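You operate a simulated robot arm through the tools that you are given. There is no shell and no other tool. Be economical: measure what you need, move in short steps, check, and stop when the job is done.

You run a simulated robot arm. Do the job below in one go: nothing can be reset, and whatever is moved stays where it is left.

JOB
Set the trough stop at 10 cm with the wooden ruler.
Fine: lint roller out on to the bench, ruler in the trough with its figures facing the aisle, slid up to the end wall; leave it there.

Only the result counts: the job must be done as asked and must still hold three seconds after the hand-in. Knocking over, shifting, dropping, spilling or breaking anything else fails it.

ROBOT AND FRAMES
A 7-joint arm with a two-finger parallel gripper, fixed in place. Base frame: the origin is at the foot of the arm, x ahead of it, y to its left, z up; the work surface is at about z = 808. Readings come in mm, rad, newtons and seconds.
With the tool pointing down near the work surface it reaches from about 300 to 700 mm from the base axis. Its first joint turns from -1.152 to 1.152 rad. Payload 1.57 kg.
The TCP is the grasp point between the finger pads, 30 mm short of the fingertips. In the tool frame z runs along the fingers and y along their closing line. The gripper opens to 110 mm. The fingers are 24 mm wide and 12 mm thick; the gripper's body (48 by 112 mm) begins 78 mm behind the TCP.
Orientation is that of the tool frame in the base frame, as [roll, pitch, yaw] about the fixed x, y, z axes, in that order (R = Rz(yaw) Ry(pitch) Rx(roll)). With the fingers straight down and closing along the base's y, the tool's x points along the base's -x, its y along +y and its z along -z.

CONTROLS
- The arm moves only by the tool jog_arm. Its argument "moves" is a list of rows, each an object of numbers (a shift or turn left out is 0, a gripper value left out holds the last): "tx", "ty", "tz": the shift along the tool's x, y, z in units of 500 mm (1.0 is 500 mm); "ax", "ay", "az": the turn, a rotation vector about the tool's x, y, z in units of 180 degrees (1.0 is 180 degrees); "grip": the finger opening in cm, from 0 to 11. In form: [{"tx": .., "ty": .., "tz": .., "ax": .., "ay": .., "az": .., "grip": ..}, ...]. A call has 1 to 8 rows; each row is the pose to reach, as a shift and turn from the pose commanded when the call began, along the tool's axes at that moment. A call with a number of a shift or a turn outside -1 to 1 is refused whole. Each row takes 0.2 s and may step no farther than 50 mm and 0.15 rad from the row before; otherwise, or with a gripper value out of range, the whole call is refused. Where a pose cannot be reached the arm comes as near as it can. A force on the tool above 40 N (or 10 N above the force at the start of the call, whichever is more), or a blocked arm, ends the call early, and 0.2 s more pass. The fingers move at their own pace (about 108 mm/s each) and stop on an object; they squeeze with about 40 N. The grip force told is the motor's: it shows also when the fingers shut on nothing. Time passes only in rows, and 0.2 s behind the last, so rows that repeat a pose let the fingers close. The reply holds the time, the measured pose of the TCP, the force on the tool along the base axes, the opening and the grip force, in the units named above and with some noise.
- Cameras (640 x 400 px; columns grow to the right, rows downward): "scene" is fixed at [148.5, -389.5, 1386.5]; the picture's right is [0.87, -0.49, 0.00], its down [-0.36, -0.65, -0.67] and it looks along [0.33, 0.59, -0.74] (base axes); focal length 291 px, centre (320, 200). "wrist" rides on the gripper at [70, 16, -141] in the tool frame; the picture's right is [-0.23, 0.97, 0.00], its down [-0.86, -0.20, -0.48] and it looks along [-0.47, -0.11, 0.88] (tool axes); focal length 222 px, centre (320, 200). There is no depth. A picture from a camera that has moved, and an enlarged one, comes with that camera's place and axes in the base frame and with its lens.
- camera(camera): a new picture of that camera. It takes no simulated time.
- zoom(camera, box): a new picture of the part [left, top, right, bottom] of that camera's present view, enlarged. It takes no simulated time.
- job_done(): hands the job in; it is judged then, once.

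Go step by step. Nothing tells you positions but the pictures and the camera data: compare them with the known pose of the tool, close in by small moves and look again before you grip or let go. The budget is 120 turns and 76 pictures, counting those below and the enlarged ones. Unless the task says otherwise, let go and move clear before handing in, and close with one line.

The tools are called after ">>>" as name(argument=value, ...) on one line, values as JSON. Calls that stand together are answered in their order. jog_arm: Moves the arm, as the interface text tells. Its arguments: {"type":"object","properties":{"moves":{"type":"array","items":{"type":"object","properties":{"tx":{"type":"number"},"ty":{"type":"number"},"tz":{"type":"number"},"ax":{"type":"number"},"ay":{"type":"number"},"az":{"type":"number"},"grip":{"type":"number"}}}}},"required":["moves"]} The other tools are called the same way: camera (camera) takes a picture; zoom (camera, box) takes an enlarged picture of a part of a camera's view; job_done () hands the job in.

At the start:

```text
clock: 0.0
tcp_pos: [419.7, 91.1, 1076.9]
ee_rot: [3.139, 0.002, -3.14]
contact_force: [-0.2, 0.1, -0.4]
opening: 109.8
grasp_force: 0.0
```

scene: 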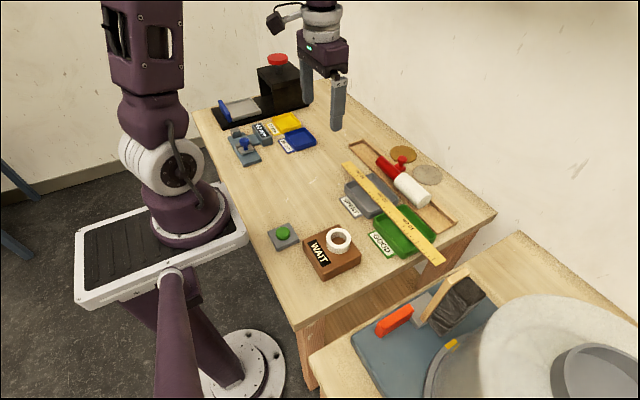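
wrist: 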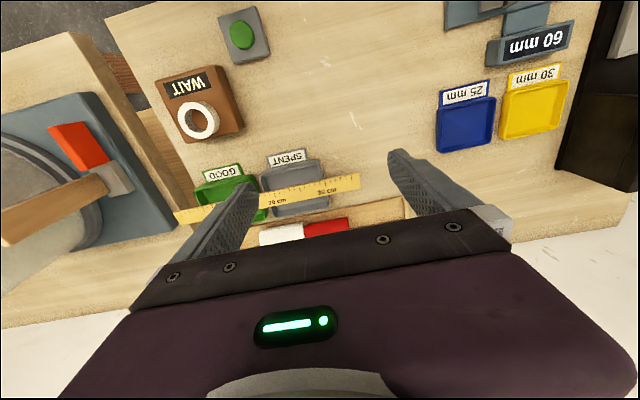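

I see a trough with the lint roller (red handle, white roll) in it, and the ruler lying across the green and grey trays. I'll look closer first.

>>> zoom(camera="scene", box=[320, 120, 500, 280])

>>> zoom(camera="scene", box=[200, 60, 360, 180])

>>> zoom(camera="wrist", box=[160, 130, 420, 260])

```text
2.50 times, centred on (410, 200) of scene
camera zoom: at [148.5, -389.5, 1386.5], right [0.87, -0.49, 0.0], down [-0.36, -0.65, -0.67], along [0.33, 0.59, -0.74], focal length 727 px, centre (95, 200)
```

zoom: 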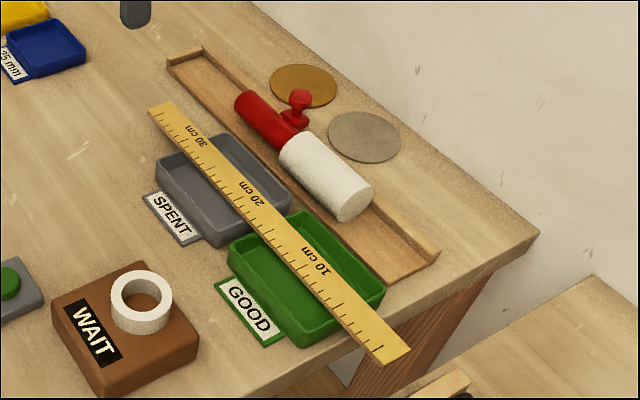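

```text
3.33 times, centred on (280, 120) of scene
camera zoom: at [148.5, -389.5, 1386.5], right [0.87, -0.49, 0.0], down [-0.36, -0.65, -0.67], along [0.33, 0.59, -0.74], focal length 969 px, centre (453, 467)
```

zoom: 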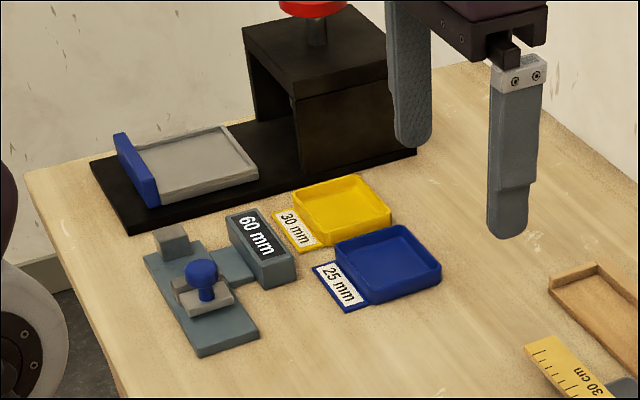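

```text
2.46 times, centred on (290, 195) of wrist
camera zoom: at [349.2, 109.1, 1219.1], right [0.23, 0.97, 0.0], down [0.85, -0.2, 0.48], along [0.47, -0.11, -0.88], focal length 547 px, centre (394, 212)
```

zoom: 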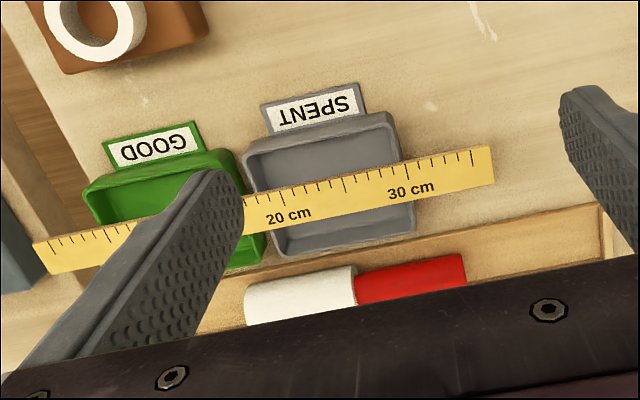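

The trough spans roughly x 602–670, y −164..240, with a red knobbed piece that's probably the stop near the roller. I'll move the wrist camera over it for a better look.

>>> jog_arm(moves=[{"tx": -0.07, "ty": -0.035}, {"tx": -0.14, "ty": -0.07}, {"tx": -0.21, "ty": -0.105}, {"tx": -0.28, "ty": -0.14}])

>>> camera(camera="wrist")

```text
clock: 1.0
tcp_pos: [558.0, 20.6, 1076.9]
ee_rot: [-3.141, 0.0, 3.141]
contact_force: [0.1, 0.5, -0.1]
opening: 109.9
grasp_force: 0.1
```

```text
70 pictures are left
camera wrist: at [488.0, 38.3, 1218.8], right [0.23, 0.97, 0.0], down [0.85, -0.2, 0.48], along [0.47, -0.11, -0.88], focal length 222 px, centre (320, 200)
```

wrist: 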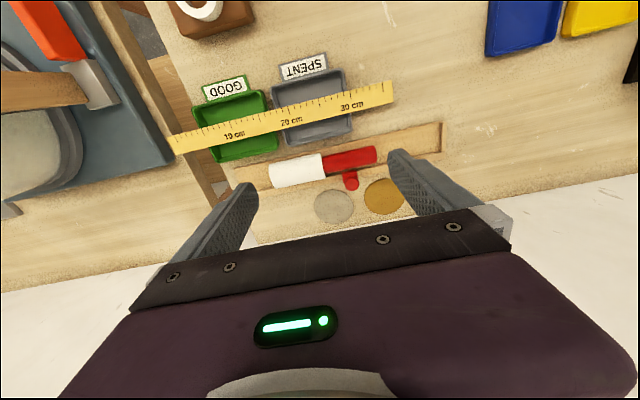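

>>> zoom(camera="wrist", box=[220, 110, 460, 230])

>>> zoom(camera="scene", box=[375, 145, 435, 185])

```text
2.67 times, centred on (340, 170) of wrist
camera zoom: at [488.0, 38.3, 1218.8], right [0.23, 0.97, 0.0], down [0.85, -0.2, 0.48], along [0.47, -0.11, -0.88], focal length 592 px, centre (267, 280)
```

zoom: 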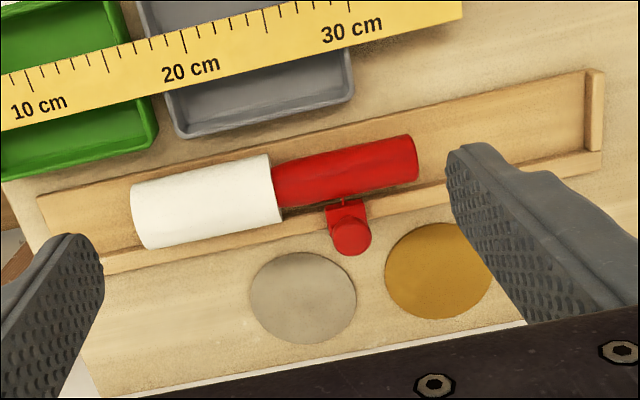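

```text
10.00 times, centred on (405, 165) of scene
camera zoom: at [148.5, -389.5, 1386.5], right [0.87, -0.49, 0.0], down [-0.36, -0.65, -0.67], along [0.33, 0.59, -0.74], focal length 2908 px, centre (-530, 550)
```

zoom: 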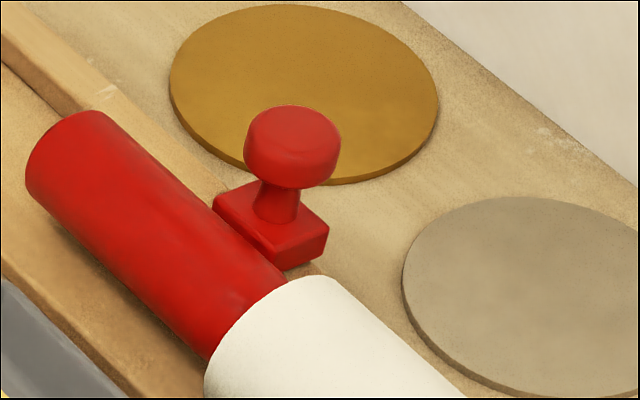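

The trough is an L-section (open front, end wall at +y ≈ 240), with the red stop riding on the back wall. The ruler must be turned 180° so its zero goes to the end wall and its figures read from the robot side. First I turn the tool so its fingers close along x, then take the roller out.

>>> jog_arm(moves=[{"az": 0.046}, {"az": 0.092}, {"az": 0.138}, {"az": 0.184}, {"az": 0.23}, {"az": 0.276}, {"az": 0.322}, {"az": 0.368}])

>>> jog_arm(moves=[{"az": 0.044}, {"az": 0.088}, {"az": 0.132}])

>>> camera(camera="wrist")

```text
clock: 2.8
tcp_pos: [559.2, 22.2, 1078.2]
ee_rot: [3.139, 0.001, 1.981]
contact_force: [-0.5, 0.1, -0.3]
opening: 109.8
grasp_force: 0.1
```

```text
clock: 3.6
tcp_pos: [559.6, 21.9, 1077.7]
ee_rot: [3.14, -0.003, 1.567]
contact_force: [0.0, 0.1, -0.1]
opening: 110.0
grasp_force: 0.1
```

```text
67 pictures are left
camera wrist: at [575.4, 92.4, 1219.9], right [0.97, -0.23, 0.0], down [-0.2, -0.86, 0.48], along [-0.11, -0.46, -0.88], focal length 222 px, centre (320, 200)
```

wrist: 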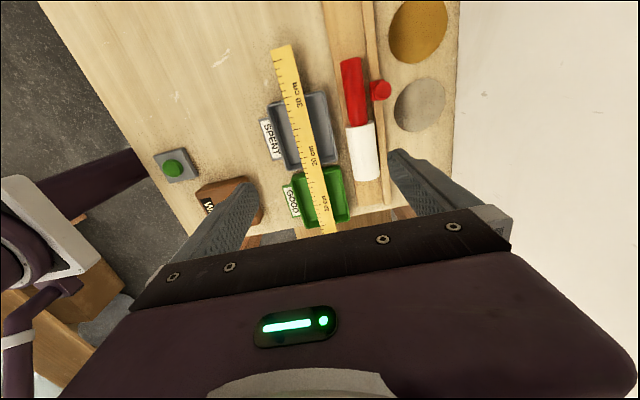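

Rotation works. Now down over the roller.

>>> jog_arm(moves=[{"tx": -0.025, "ty": 0.04, "tz": 0.07}, {"tx": -0.05, "ty": 0.08, "tz": 0.14}, {"tx": -0.075, "ty": 0.12, "tz": 0.2}, {"tx": -0.084, "ty": 0.13, "tz": 0.255}])

>>> camera(camera="wrist")

>>> camera(camera="scene")

```text
clock: 4.6
tcp_pos: [625.3, -22.3, 948.2]
ee_rot: [3.138, -0.002, 1.569]
contact_force: [0.5, -0.2, 0.6]
opening: 110.0
grasp_force: 0.0
```

```text
66 pictures are left
camera wrist: at [641.8, 49.1, 1089.8], right [0.97, -0.23, 0.0], down [-0.2, -0.86, 0.48], along [-0.11, -0.47, -0.88], focal length 222 px, centre (320, 200)
```

wrist: 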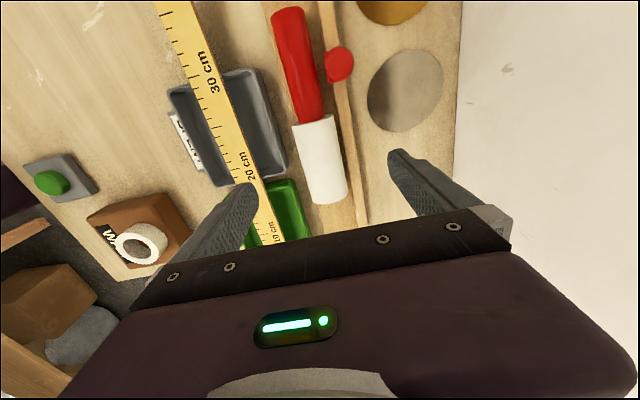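

```text
65 pictures are left
```

scene: 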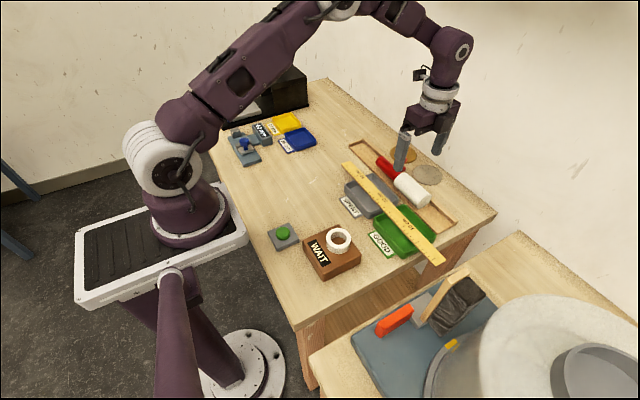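

Roll centre sits at about x 624, y −35, diameter ~44; the back wall is x 654–667. I narrow the fingers and lower to just straddle the roll.

>>> jog_arm(moves=[{"tz": 0.04, "grip": 5.6}, {"tz": 0.08, "grip": 5.6}, {"tz": 0.136, "grip": 5.6}])

>>> zoom(camera="scene", box=[370, 140, 450, 220])

>>> camera(camera="wrist")

```text
clock: 5.4
tcp_pos: [624.3, -21.3, 880.8]
ee_rot: [3.141, -0.002, 1.571]
contact_force: [0.2, 0.2, -0.6]
opening: 55.7
grasp_force: 0.0
```

```text
5.00 times, centred on (410, 180) of scene
camera zoom: at [148.5, -389.5, 1386.5], right [0.87, -0.49, 0.0], down [-0.36, -0.65, -0.67], along [0.33, 0.59, -0.74], focal length 1454 px, centre (-130, 300)
```

zoom: 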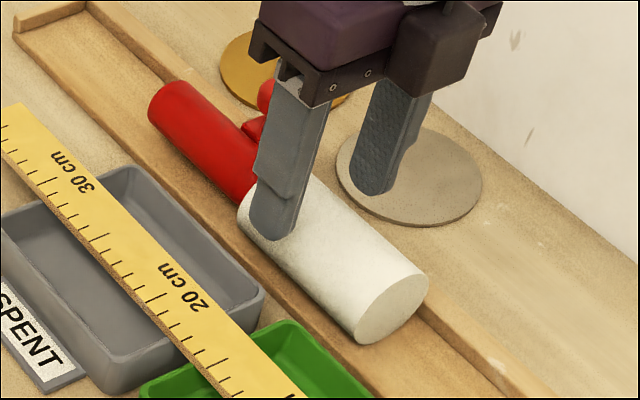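

```text
63 pictures are left
camera wrist: at [641.1, 50.4, 1021.8], right [0.97, -0.23, 0.0], down [-0.2, -0.86, 0.48], along [-0.11, -0.47, -0.88], focal length 222 px, centre (320, 200)
```

wrist: 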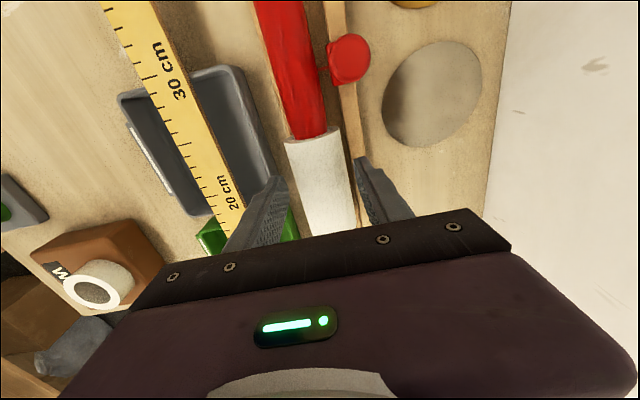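

Fingers straddle the roll nicely. Lower 20 mm and close.

>>> jog_arm(moves=[{"tz": 0.02, "grip": 5.6}, {"tz": 0.042, "grip": 5.6}, {"tz": 0.042, "grip": 3.0}, {"tz": 0.042, "grip": 3.0}, {"tz": 0.042, "grip": 3.0}])

```text
clock: 6.6
tcp_pos: [624.0, -19.4, 860.2]
ee_rot: [3.141, -0.001, 1.571]
contact_force: [0.3, 0.8, -0.2]
opening: 46.6
grasp_force: 40.0
```

Gripped at 46.6 mm. Lift and check.

>>> jog_arm(moves=[{"tz": -0.04}, {"tz": -0.1}, {"tz": -0.18}, {"tz": -0.24}])

>>> camera(camera="scene")

>>> zoom(camera="scene", box=[340, 130, 460, 230])

```text
clock: 7.6
tcp_pos: [625.1, -21.9, 982.1]
ee_rot: [3.141, -0.002, 1.572]
contact_force: [0.6, 0.3, -0.3]
opening: 46.6
grasp_force: 39.9
```

```text
62 pictures are left
```

scene: 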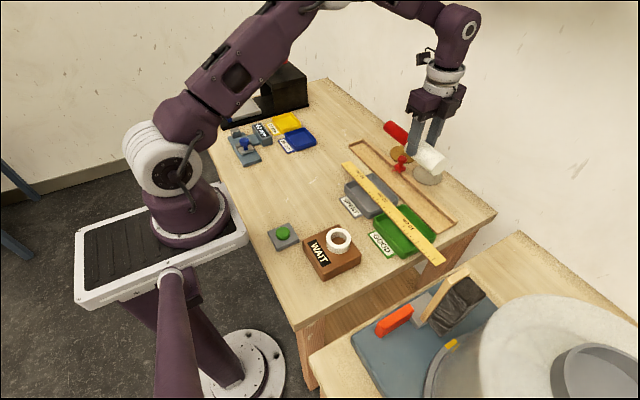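

```text
4.00 times, centred on (400, 180) of scene
camera zoom: at [148.5, -389.5, 1386.5], right [0.87, -0.49, 0.0], down [-0.36, -0.65, -0.67], along [0.33, 0.59, -0.74], focal length 1163 px, centre (0, 280)
```

zoom: 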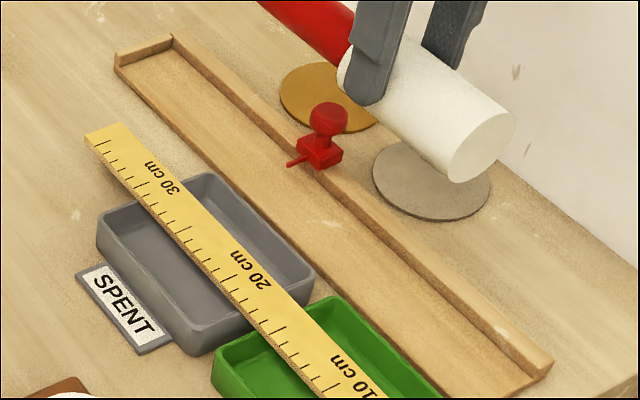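

The roller is free, and the stop has a thin red pointer over the trough. I'll carry the roller to the empty bench area around (400, 130).

>>> jog_arm(moves=[{"tx": 0.05, "ty": -0.075}, {"tx": 0.1, "ty": -0.15}, {"tx": 0.15, "ty": -0.225}, {"tx": 0.2, "ty": -0.3}, {"tx": 0.25, "ty": -0.375}, {"tx": 0.3, "ty": -0.45}])

>>> jog_arm(moves=[{"tz": 0.06}, {"tz": 0.12}, {"tz": 0.18}, {"tz": 0.22}])

>>> zoom(camera="scene", box=[220, 110, 380, 230])

```text
clock: 9.0
tcp_pos: [397.7, 127.4, 981.1]
ee_rot: [3.14, -0.001, 1.569]
contact_force: [0.4, 0.4, -0.9]
opening: 46.7
grasp_force: 40.0
```

```text
clock: 10.0
tcp_pos: [400.5, 128.6, 870.7]
ee_rot: [3.141, -0.001, 1.571]
contact_force: [-0.2, -0.7, -0.6]
opening: 46.6
grasp_force: 39.8
```

```text
3.33 times, centred on (300, 170) of scene
camera zoom: at [148.5, -389.5, 1386.5], right [0.87, -0.49, 0.0], down [-0.36, -0.65, -0.67], along [0.33, 0.59, -0.74], focal length 969 px, centre (387, 300)
```

zoom: 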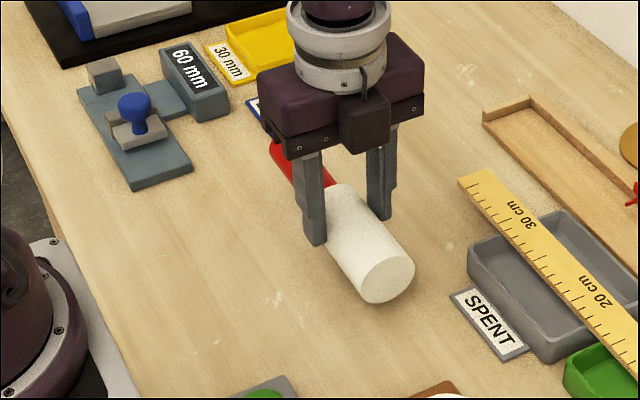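

Lowering gently to the bench.

>>> jog_arm(moves=[{"tz": 0.008}, {"tz": 0.016}, {"tz": 0.02}, {"tz": 0.024}])

```text
clock: 11.0
tcp_pos: [400.1, 128.7, 858.4]
ee_rot: [3.139, 0.001, 1.571]
contact_force: [-0.8, 0.4, -0.7]
opening: 46.3
grasp_force: 40.2
```

>>> jog_arm(moves=[{"tz": 0.003}, {"tz": 0.005}, {"tz": 0.007}])

>>> zoom(camera="scene", box=[270, 150, 340, 210])

```text
clock: 11.8
tcp_pos: [399.5, 129.8, 856.3]
ee_rot: [3.14, -0.002, 1.571]
contact_force: [-0.7, 0.9, -0.1]
opening: 46.8
grasp_force: 40.0
```

```text
6.67 times, centred on (305, 180) of scene
camera zoom: at [148.5, -389.5, 1386.5], right [0.87, -0.49, 0.0], down [-0.36, -0.65, -0.67], along [0.33, 0.59, -0.74], focal length 1939 px, centre (420, 333)
```

zoom: 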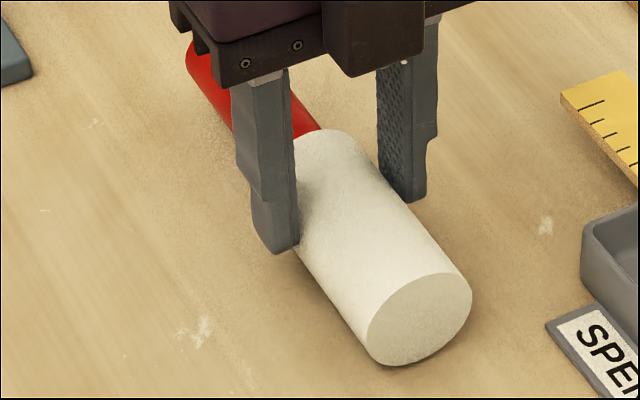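

>>> jog_arm(moves=[{"tz": 0.002}, {"tz": 0.004}, {"tz": 0.006}])

```text
clock: 12.6
tcp_pos: [399.1, 130.8, 851.9]
ee_rot: [3.14, -0.001, 1.571]
contact_force: [-1.2, -0.2, 8.5]
opening: 47.0
grasp_force: 40.2
```

Contact with the bench (8.5 N). Ease up a little, open, and go up.

>>> jog_arm(moves=[{"tz": -0.001}, {"tz": -0.001, "grip": 5.4}, {"tz": -0.001, "grip": 6.4}, {"tz": -0.001, "grip": 6.4}, {"tz": -0.06, "grip": 6.4}, {"tz": -0.15, "grip": 6.4}, {"tz": -0.22, "grip": 6.4}])

>>> camera(camera="scene")

>>> camera(camera="wrist")

```text
clock: 14.2
tcp_pos: [399.1, 130.3, 963.4]
ee_rot: [3.141, 0.0, 1.569]
contact_force: [-0.2, 0.0, 0.0]
opening: 64.2
grasp_force: 0.0
```

```text
58 pictures are left
```

scene: 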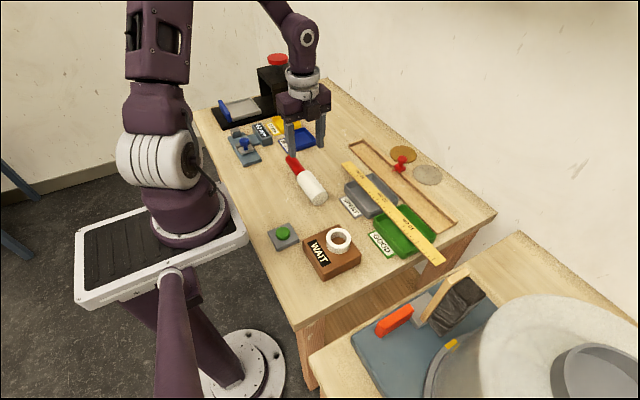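

```text
57 pictures are left
camera wrist: at [414.8, 201.4, 1104.8], right [0.97, -0.23, 0.0], down [-0.2, -0.86, 0.48], along [-0.11, -0.47, -0.88], focal length 222 px, centre (320, 200)
```

wrist: 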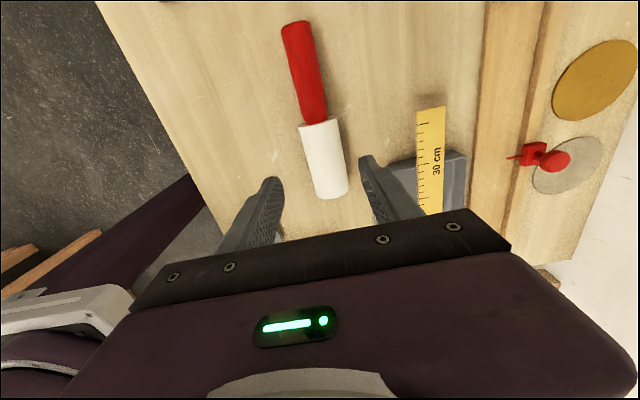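

Roller rests on the bench. Next I'll view the ruler, stop and trough from above.

>>> jog_arm(moves=[{"tx": -0.035, "ty": 0.08}, {"tx": -0.07, "ty": 0.16}, {"tx": -0.105, "ty": 0.24}, {"tx": -0.14, "ty": 0.32}])

>>> camera(camera="wrist")

>>> zoom(camera="wrist", box=[180, 0, 420, 150])

```text
clock: 15.2
tcp_pos: [560.5, 62.0, 964.3]
ee_rot: [3.14, -0.001, 1.572]
contact_force: [-0.3, -0.2, 0.0]
opening: 64.2
grasp_force: 0.1
```

```text
56 pictures are left
camera wrist: at [575.8, 133.1, 1105.4], right [0.97, -0.23, 0.0], down [-0.2, -0.86, 0.48], along [-0.11, -0.47, -0.88], focal length 222 px, centre (320, 200)
```

wrist: 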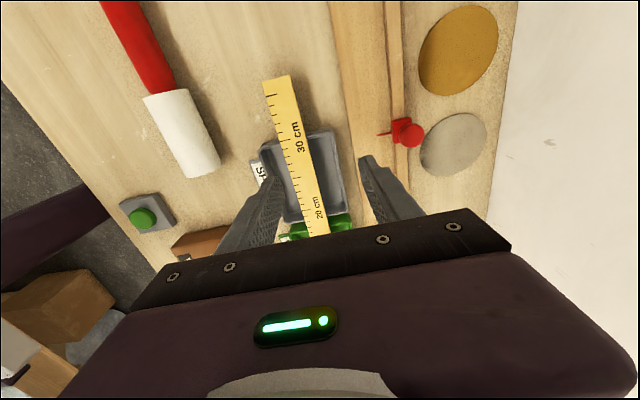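

```text
2.67 times, centred on (300, 75) of wrist
camera zoom: at [575.8, 133.1, 1105.4], right [0.97, -0.23, 0.0], down [-0.2, -0.86, 0.48], along [-0.11, -0.47, -0.88], focal length 592 px, centre (373, 533)
```

zoom: 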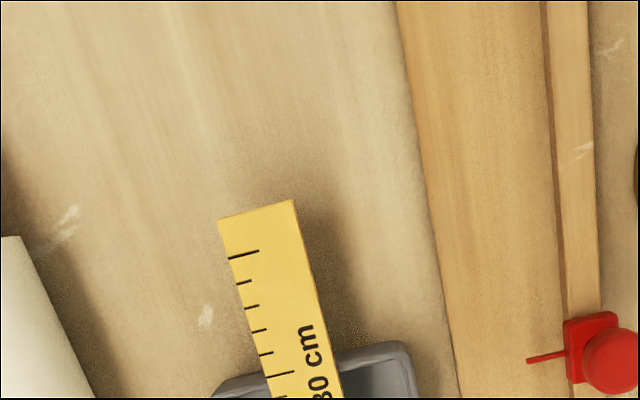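

The floor's front is open, and the ruler lies parallel to y at x≈531, y −231..143, top ≈832. I'll check how the zero end of the scale looks.

>>> zoom(camera="scene", box=[390, 215, 450, 270])

>>> zoom(camera="scene", box=[335, 150, 415, 220])

```text
7.27 times, centred on (420, 242) of scene
camera zoom: at [148.5, -389.5, 1386.5], right [0.87, -0.49, 0.0], down [-0.36, -0.65, -0.68], along [0.33, 0.59, -0.74], focal length 2115 px, centre (-407, -109)
```

zoom: 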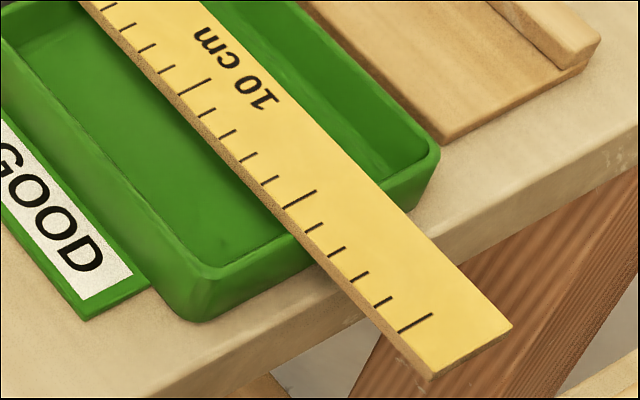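

```text
5.71 times, centred on (375, 185) of scene
camera zoom: at [148.5, -389.5, 1386.5], right [0.87, -0.49, 0.0], down [-0.36, -0.65, -0.68], along [0.33, 0.59, -0.74], focal length 1662 px, centre (6, 286)
```

zoom: 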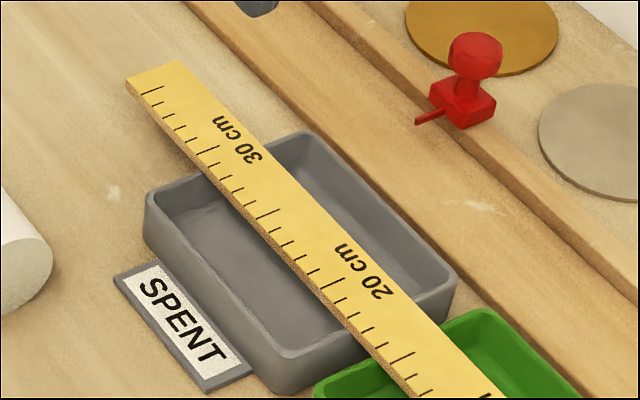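

The zero tick sits ~12 mm in from the ruler's end, so I'll set the pointer by the ruler's own 10 cm mark. Now going above the ruler over the grey tray.

>>> jog_arm(moves=[{"tx": -0.05, "ty": -0.02, "tz": 0.04, "grip": 4.8}, {"tx": -0.1, "ty": -0.04, "tz": 0.09, "grip": 4.8}, {"tx": -0.144, "ty": -0.059, "tz": 0.148, "grip": 4.8}])

>>> camera(camera="wrist")

>>> zoom(camera="scene", box=[335, 150, 415, 220])

```text
clock: 16.0
tcp_pos: [532.4, -11.3, 887.7]
ee_rot: [3.14, -0.002, 1.571]
contact_force: [-0.1, -0.6, 0.5]
opening: 48.0
grasp_force: 0.0
```

```text
52 pictures are left
camera wrist: at [548.4, 59.6, 1029.6], right [0.97, -0.23, 0.0], down [-0.2, -0.86, 0.48], along [-0.11, -0.47, -0.88], focal length 222 px, centre (320, 200)
```

wrist: 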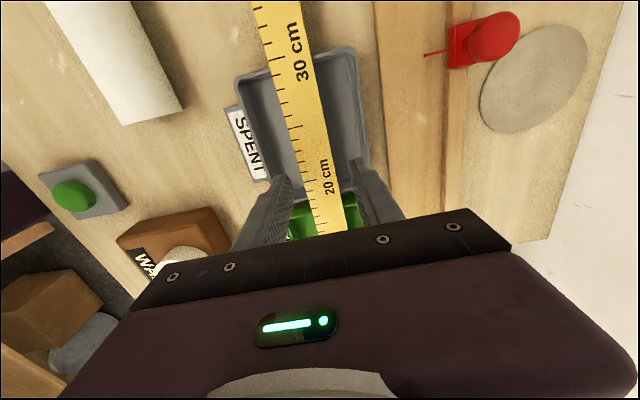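

```text
5.71 times, centred on (375, 185) of scene
camera zoom: at [148.5, -389.5, 1386.5], right [0.87, -0.49, 0.0], down [-0.36, -0.65, -0.67], along [0.33, 0.59, -0.74], focal length 1662 px, centre (6, 286)
```

zoom: 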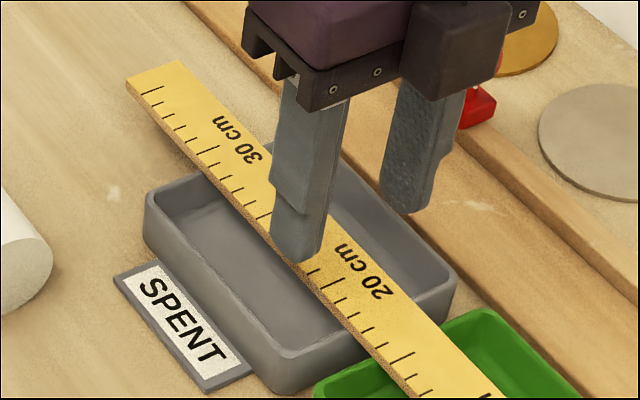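

The ruler seems ~5 mm toward −x of the finger centre. Shift, narrow the opening, and lower to just above it.

>>> jog_arm(moves=[{"ty": -0.01, "tz": 0.0, "grip": 4.4}, {"ty": -0.01, "tz": 0.02, "grip": 4.4}, {"ty": -0.01, "tz": 0.036, "grip": 4.4}])

>>> zoom(camera="wrist", box=[240, 100, 420, 250])

>>> zoom(camera="scene", box=[345, 160, 405, 210])

```text
clock: 16.8
tcp_pos: [525.4, -12.8, 871.7]
ee_rot: [3.141, 0.001, 1.57]
contact_force: [-0.6, 0.4, 0.0]
opening: 44.0
grasp_force: 0.0
```

```text
2.67 times, centred on (330, 175) of wrist
camera zoom: at [541.7, 58.3, 1012.3], right [0.97, -0.23, 0.0], down [-0.2, -0.86, 0.48], along [-0.11, -0.47, -0.88], focal length 592 px, centre (293, 267)
```

zoom: 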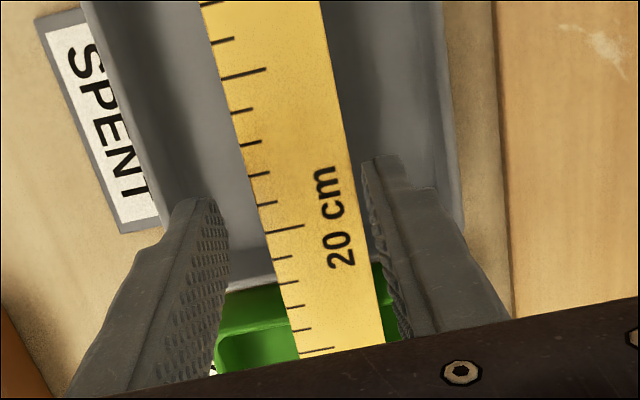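

```text
8.00 times, centred on (375, 185) of scene
camera zoom: at [148.5, -389.5, 1386.5], right [0.87, -0.49, 0.0], down [-0.36, -0.65, -0.67], along [0.33, 0.59, -0.74], focal length 2327 px, centre (-120, 320)
```

zoom: 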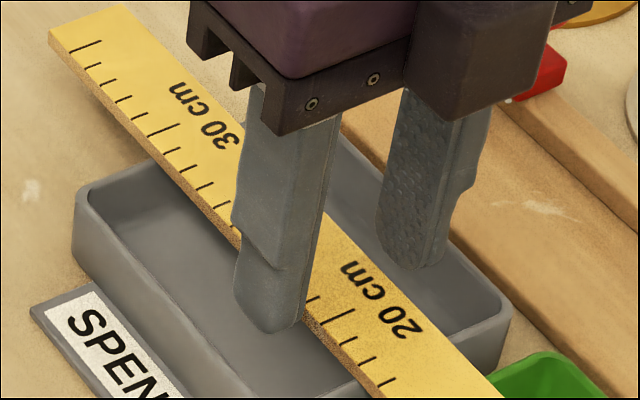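

Slightly overshot; shift +3.5 mm in x, then lower 10 mm.

>>> jog_arm(moves=[{"ty": 0.007}, {"ty": 0.007, "tz": 0.01}, {"ty": 0.007, "tz": 0.02}])

>>> zoom(camera="wrist", box=[240, 100, 420, 250])

>>> zoom(camera="scene", box=[345, 160, 405, 210])

```text
clock: 17.6
tcp_pos: [529.4, -13.6, 861.7]
ee_rot: [3.14, -0.002, 1.57]
contact_force: [-0.8, -0.2, 0.1]
opening: 43.8
grasp_force: 0.0
```

```text
2.67 times, centred on (330, 175) of wrist
camera zoom: at [545.0, 58.1, 1002.2], right [0.97, -0.23, 0.0], down [-0.2, -0.86, 0.48], along [-0.11, -0.47, -0.88], focal length 592 px, centre (293, 267)
```

zoom: 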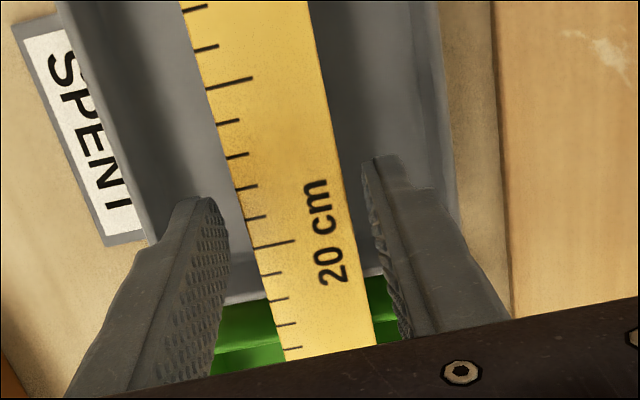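

```text
8.00 times, centred on (375, 185) of scene
camera zoom: at [148.5, -389.5, 1386.5], right [0.87, -0.49, 0.0], down [-0.36, -0.65, -0.67], along [0.33, 0.59, -0.74], focal length 2327 px, centre (-120, 320)
```

zoom: 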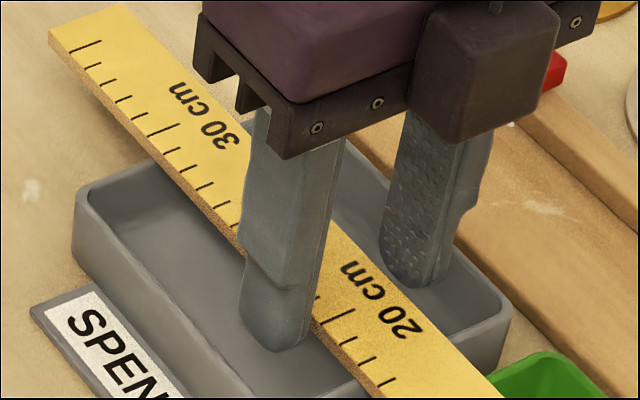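

Centred. Lower 7 mm more and close.

>>> jog_arm(moves=[{"tz": 0.007}, {"tz": 0.014}, {"tz": 0.014, "grip": 2.5}, {"tz": 0.014, "grip": 2.5}, {"tz": 0.014, "grip": 2.5}])

>>> zoom(camera="scene", box=[345, 160, 405, 210])

```text
clock: 18.8
tcp_pos: [528.8, -11.6, 855.0]
ee_rot: [3.14, -0.001, 1.573]
contact_force: [1.7, 0.8, 3.7]
opening: 30.5
grasp_force: 40.1
```

```text
8.00 times, centred on (375, 185) of scene
camera zoom: at [148.5, -389.5, 1386.5], right [0.87, -0.49, 0.0], down [-0.36, -0.65, -0.67], along [0.33, 0.59, -0.74], focal length 2327 px, centre (-120, 320)
```

zoom: 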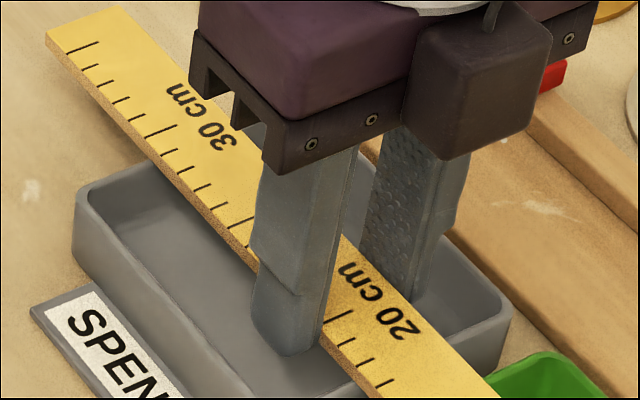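

Gripped (30.5 mm). Lift straight up.

>>> jog_arm(moves=[{"tz": -0.02}, {"tz": -0.06}, {"tz": -0.14}, {"tz": -0.22}, {"tz": -0.29}])

>>> camera(camera="scene")

>>> camera(camera="wrist")

```text
clock: 20.0
tcp_pos: [528.3, -12.9, 997.5]
ee_rot: [3.14, -0.001, 1.57]
contact_force: [0.1, -0.3, -0.8]
opening: 30.8
grasp_force: 39.8
```

```text
45 pictures are left
```

scene: 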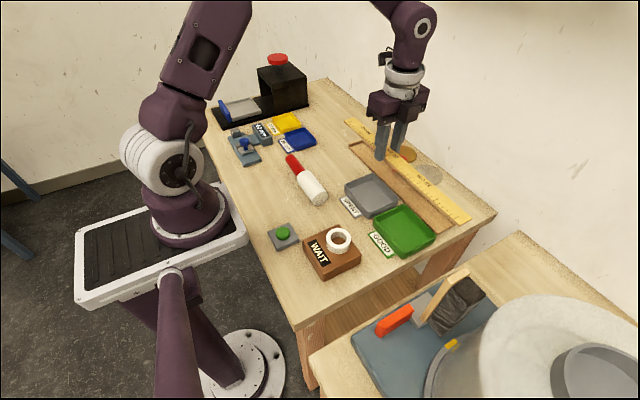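

```text
44 pictures are left
camera wrist: at [544.5, 57.7, 1140.0], right [0.97, -0.23, 0.0], down [-0.2, -0.86, 0.48], along [-0.11, -0.47, -0.88], focal length 222 px, centre (320, 200)
```

wrist: 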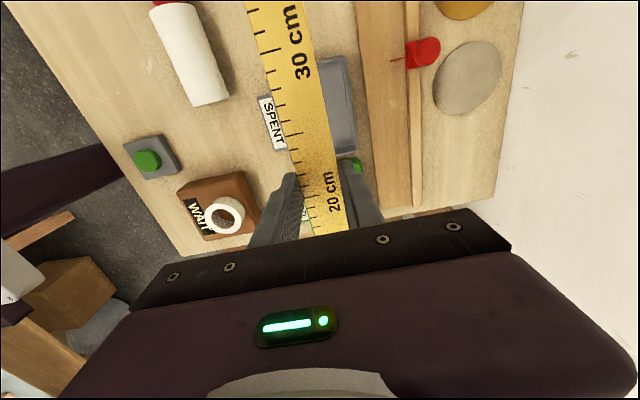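

Trays undisturbed. Pull back to x≈470 and rotate the ruler 180° at height.

>>> jog_arm(moves=[{"ty": -0.06, "tz": -0.04}, {"ty": -0.116, "tz": -0.06}, {"ty": -0.116, "tz": -0.06, "az": -0.045}, {"ty": -0.116, "tz": -0.06, "az": -0.09}, {"ty": -0.116, "tz": -0.06, "az": -0.135}, {"ty": -0.116, "tz": -0.06, "az": -0.18}, {"ty": -0.116, "tz": -0.06, "az": -0.225}, {"ty": -0.116, "tz": -0.06, "az": -0.27}])

>>> jog_arm(moves=[{"az": -0.045}, {"az": -0.09}, {"az": -0.135}, {"az": -0.18}, {"az": -0.225}, {"az": -0.27}, {"az": -0.315}, {"az": -0.36}])

>>> jog_arm(moves=[{"az": -0.045}, {"az": -0.09}, {"az": -0.135}, {"az": -0.18}, {"az": -0.225}, {"az": -0.27}, {"az": -0.315}, {"az": -0.36}])

>>> camera(camera="scene")

```text
clock: 21.8
tcp_pos: [470.5, -13.7, 1029.2]
ee_rot: [3.14, 0.0, 2.422]
contact_force: [-0.5, 0.1, -0.7]
opening: 30.7
grasp_force: 39.3
```

```text
clock: 23.6
tcp_pos: [468.7, -12.8, 1028.8]
ee_rot: [-3.141, 0.002, -2.731]
contact_force: [0.3, -0.1, -1.3]
opening: 30.8
grasp_force: 40.0
```

```text
clock: 25.4
tcp_pos: [471.4, -11.6, 1028.2]
ee_rot: [-3.139, 0.002, -1.6]
contact_force: [0.7, -0.2, -1.0]
opening: 30.8
grasp_force: 40.4
```

```text
43 pictures are left
```

scene: 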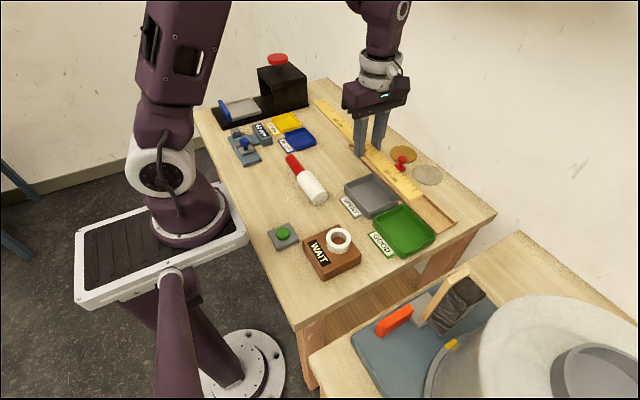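

Figures now read from the robot side with zero toward the end wall. Move above the trough, high.

>>> jog_arm(moves=[{"ty": -0.07, "tz": 0.04, "az": -0.009}, {"ty": -0.14, "tz": 0.08, "az": -0.009}, {"ty": -0.21, "tz": 0.12, "az": -0.009}, {"ty": -0.282, "tz": 0.16, "az": -0.009}])

>>> camera(camera="wrist")

>>> zoom(camera="scene", box=[330, 100, 470, 240])

```text
clock: 26.4
tcp_pos: [611.9, -18.1, 948.5]
ee_rot: [-3.14, -0.001, -1.574]
contact_force: [0.2, 0.0, 0.3]
opening: 30.7
grasp_force: 39.5
```

```text
42 pictures are left
camera wrist: at [595.0, -85.7, 1090.0], right [-0.97, 0.23, 0.0], down [0.2, 0.85, 0.48], along [0.11, 0.47, -0.88], focal length 222 px, centre (320, 200)
```

wrist: 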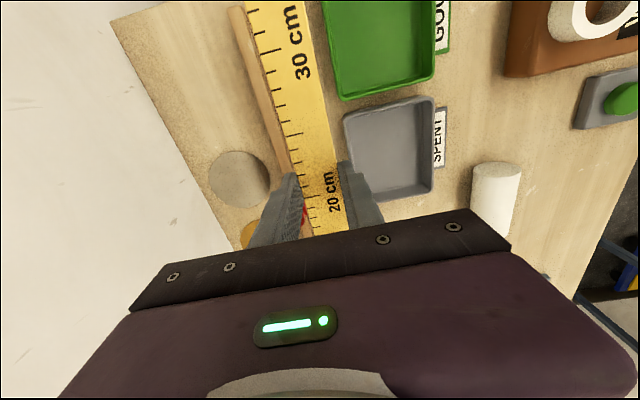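

```text
2.86 times, centred on (400, 170) of scene
camera zoom: at [148.5, -389.5, 1386.5], right [0.87, -0.49, 0.0], down [-0.36, -0.65, -0.67], along [0.33, 0.59, -0.74], focal length 831 px, centre (91, 286)
```

zoom: 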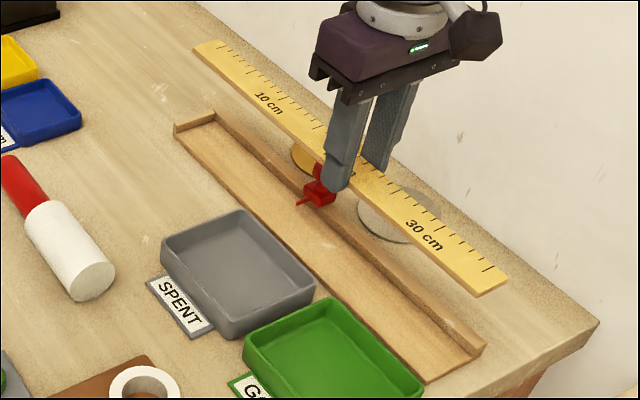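

>>> zoom(camera="scene", box=[340, 125, 390, 165])

>>> zoom(camera="scene", box=[410, 190, 480, 240])

```text
10.00 times, centred on (365, 145) of scene
camera zoom: at [148.5, -389.5, 1386.5], right [0.87, -0.49, 0.0], down [-0.36, -0.65, -0.67], along [0.33, 0.59, -0.74], focal length 2908 px, centre (-130, 750)
```

zoom: 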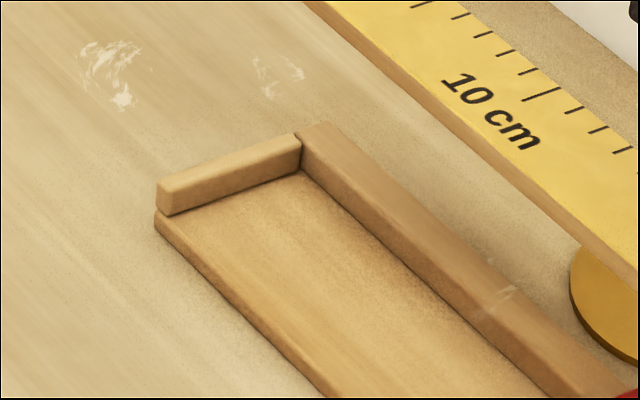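

```text
8.00 times, centred on (445, 215) of scene
camera zoom: at [148.5, -389.5, 1386.5], right [0.87, -0.49, 0.0], down [-0.36, -0.65, -0.67], along [0.33, 0.59, -0.74], focal length 2327 px, centre (-680, 80)
```

zoom: 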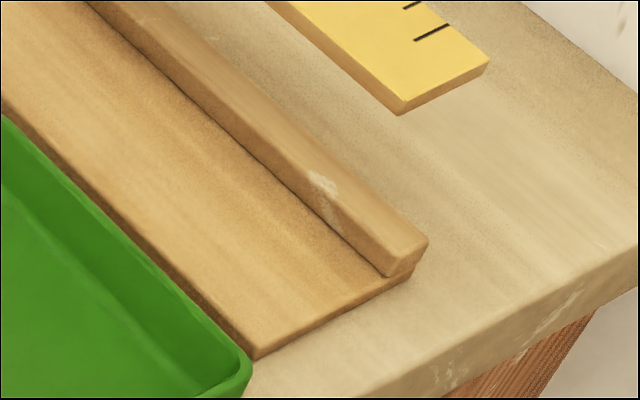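

End wall inner face is at y≈221, floor x≈593–650, floor z≈815. With the grip ~219 mm from the zero end, I'll lower at x≈613, y≈−16, clear of the pointer and tray.

>>> jog_arm(moves=[{"ty": -0.002, "tz": 0.06}, {"ty": -0.002, "tz": 0.12}, {"ty": -0.002, "tz": 0.16}])

>>> zoom(camera="scene", box=[340, 120, 470, 230])

>>> camera(camera="wrist")

```text
clock: 27.2
tcp_pos: [613.8, -17.7, 867.1]
ee_rot: [-3.138, 0.001, -1.573]
contact_force: [0.2, 0.2, -0.9]
opening: 30.8
grasp_force: 40.1
```

```text
3.64 times, centred on (405, 175) of scene
camera zoom: at [148.5, -389.5, 1386.5], right [0.87, -0.49, 0.0], down [-0.36, -0.65, -0.67], along [0.33, 0.59, -0.74], focal length 1058 px, centre (11, 291)
```

zoom: 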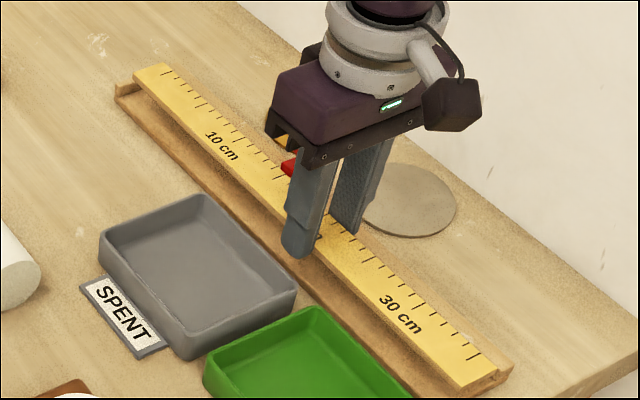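

```text
37 pictures are left
camera wrist: at [595.6, -86.6, 1008.4], right [-0.97, 0.23, 0.0], down [0.2, 0.85, 0.48], along [0.11, 0.47, -0.88], focal length 222 px, centre (320, 200)
```

wrist: 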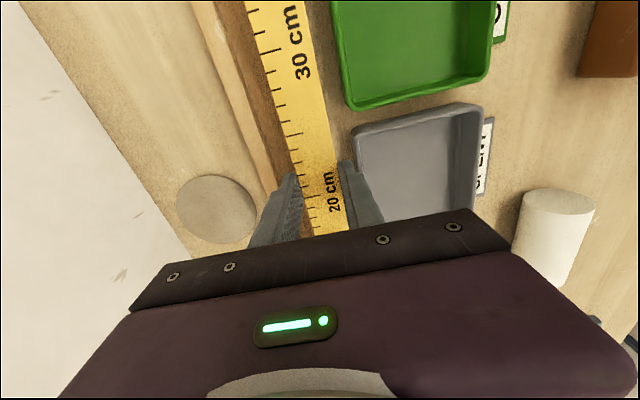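

>>> zoom(camera="scene", box=[370, 140, 420, 180])

```text
10.00 times, centred on (395, 160) of scene
camera zoom: at [148.5, -389.5, 1386.5], right [0.87, -0.49, 0.0], down [-0.36, -0.65, -0.67], along [0.33, 0.59, -0.74], focal length 2908 px, centre (-430, 600)
```

zoom: 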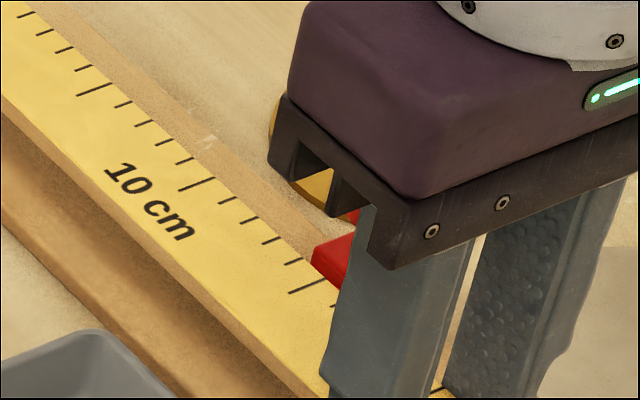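

Triangulated pointer tip: about (631, 55, 825). I shift the ruler 3 mm toward −x for clearance, then lower to the floor gently.

>>> jog_arm(moves=[{"ty": 0.007}, {"ty": 0.007, "tz": 0.016}, {"ty": 0.007, "tz": 0.03}, {"ty": 0.007, "tz": 0.036}])

>>> zoom(camera="scene", box=[360, 130, 430, 200])

```text
clock: 28.2
tcp_pos: [609.7, -17.6, 850.1]
ee_rot: [-3.14, -0.002, -1.575]
contact_force: [0.2, 0.9, -1.1]
opening: 30.7
grasp_force: 39.9
```

```text
5.71 times, centred on (395, 165) of scene
camera zoom: at [148.5, -389.5, 1386.5], right [0.87, -0.49, 0.0], down [-0.36, -0.65, -0.67], along [0.33, 0.59, -0.74], focal length 1662 px, centre (-109, 400)
```

zoom: 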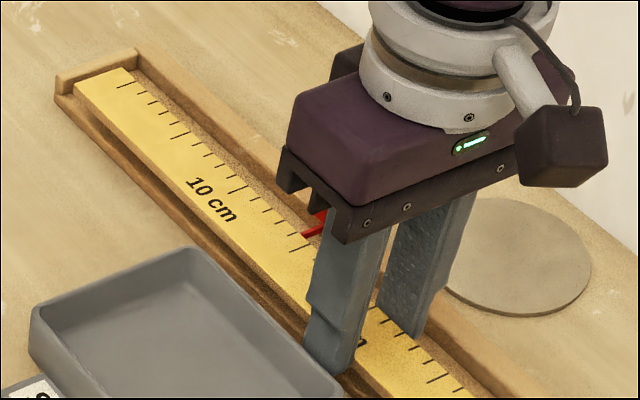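

Pointer is clear of the edge. Lower the last millimetres to contact.

>>> jog_arm(moves=[{"tz": 0.004}, {"tz": 0.008}, {"tz": 0.01}])

```text
clock: 29.0
tcp_pos: [609.2, -17.3, 845.3]
ee_rot: [-3.139, 0.003, -1.575]
contact_force: [-0.9, 0.1, -1.3]
opening: 31.1
grasp_force: 39.8
```

>>> jog_arm(moves=[{"tz": 0.002}, {"tz": 0.004}, {"tz": 0.006}])

```text
clock: 29.8
tcp_pos: [609.7, -16.7, 842.2]
ee_rot: [-3.139, 0.002, -1.575]
contact_force: [0.1, -0.4, -0.1]
opening: 30.9
grasp_force: 39.5
```

>>> jog_arm(moves=[{"tz": 0.002}, {"tz": 0.004}, {"tz": 0.006}])

>>> zoom(camera="scene", box=[345, 120, 405, 170])

```text
clock: 30.6
tcp_pos: [609.1, -17.6, 839.3]
ee_rot: [-3.139, 0.0, -1.575]
contact_force: [0.6, 0.5, -0.5]
opening: 30.9
grasp_force: 40.0
```

```text
8.00 times, centred on (375, 145) of scene
camera zoom: at [148.5, -389.5, 1386.5], right [0.87, -0.49, 0.0], down [-0.36, -0.65, -0.67], along [0.33, 0.59, -0.74], focal length 2327 px, centre (-120, 640)
```

zoom: 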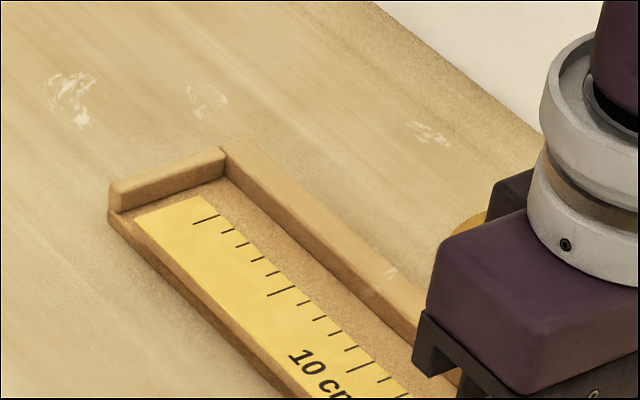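

>>> jog_arm(moves=[{"tz": 0.002}, {"tz": 0.004}, {"tz": 0.006}])

```text
clock: 31.4
tcp_pos: [609.4, -17.5, 837.7]
ee_rot: [-3.137, 0.0, -1.574]
contact_force: [-15.0, 1.9, 36.4]
opening: 30.6
grasp_force: 39.4
```

Contact (36 N); ease up 1.5 mm and look.

>>> jog_arm(moves=[{"tz": -0.003}, {"tz": -0.003}])

>>> zoom(camera="scene", box=[375, 150, 435, 200])

>>> zoom(camera="scene", box=[410, 180, 470, 230])

```text
clock: 32.0
tcp_pos: [609.1, -17.6, 837.7]
ee_rot: [-3.137, 0.001, -1.574]
contact_force: [-4.7, -0.7, 17.3]
opening: 30.8
grasp_force: 39.5
```

```text
8.00 times, centred on (405, 175) of scene
camera zoom: at [148.1, -389.5, 1386.5], right [0.87, -0.49, 0.0], down [-0.36, -0.65, -0.68], along [0.33, 0.59, -0.74], focal length 2327 px, centre (-360, 400)
```

zoom: 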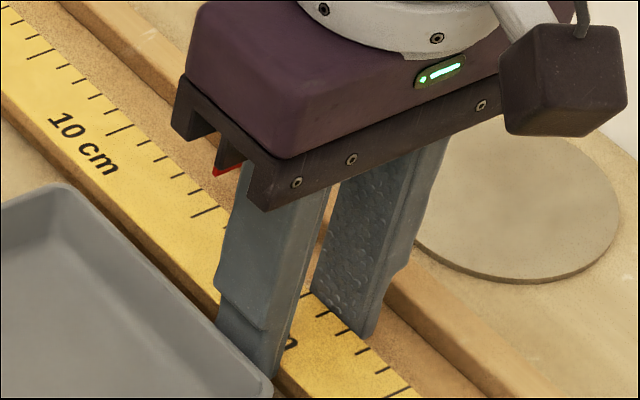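

```text
8.00 times, centred on (440, 205) of scene
camera zoom: at [148.1, -389.5, 1386.5], right [0.87, -0.49, 0.0], down [-0.36, -0.65, -0.68], along [0.33, 0.59, -0.74], focal length 2327 px, centre (-640, 160)
```

zoom: 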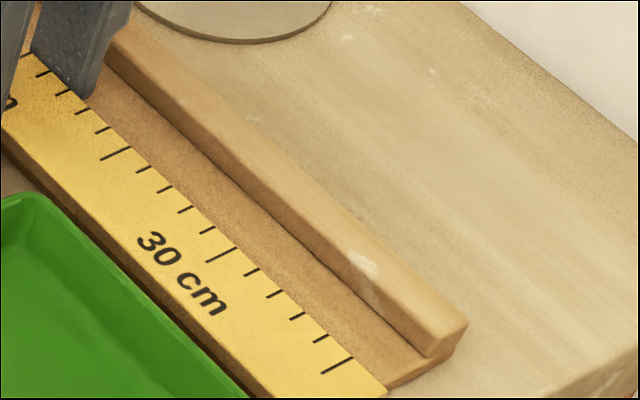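

Ease up 2 mm more, shift 2 mm inward (+x), then open just a little to release.

>>> jog_arm(moves=[{"tz": -0.004}, {"tz": -0.004, "ty": -0.004}, {"tz": -0.004, "ty": -0.004}])

```text
clock: 32.8
tcp_pos: [610.6, -16.8, 839.6]
ee_rot: [-3.14, 0.0, -1.575]
contact_force: [-0.6, 0.0, -1.1]
opening: 31.0
grasp_force: 39.1
```

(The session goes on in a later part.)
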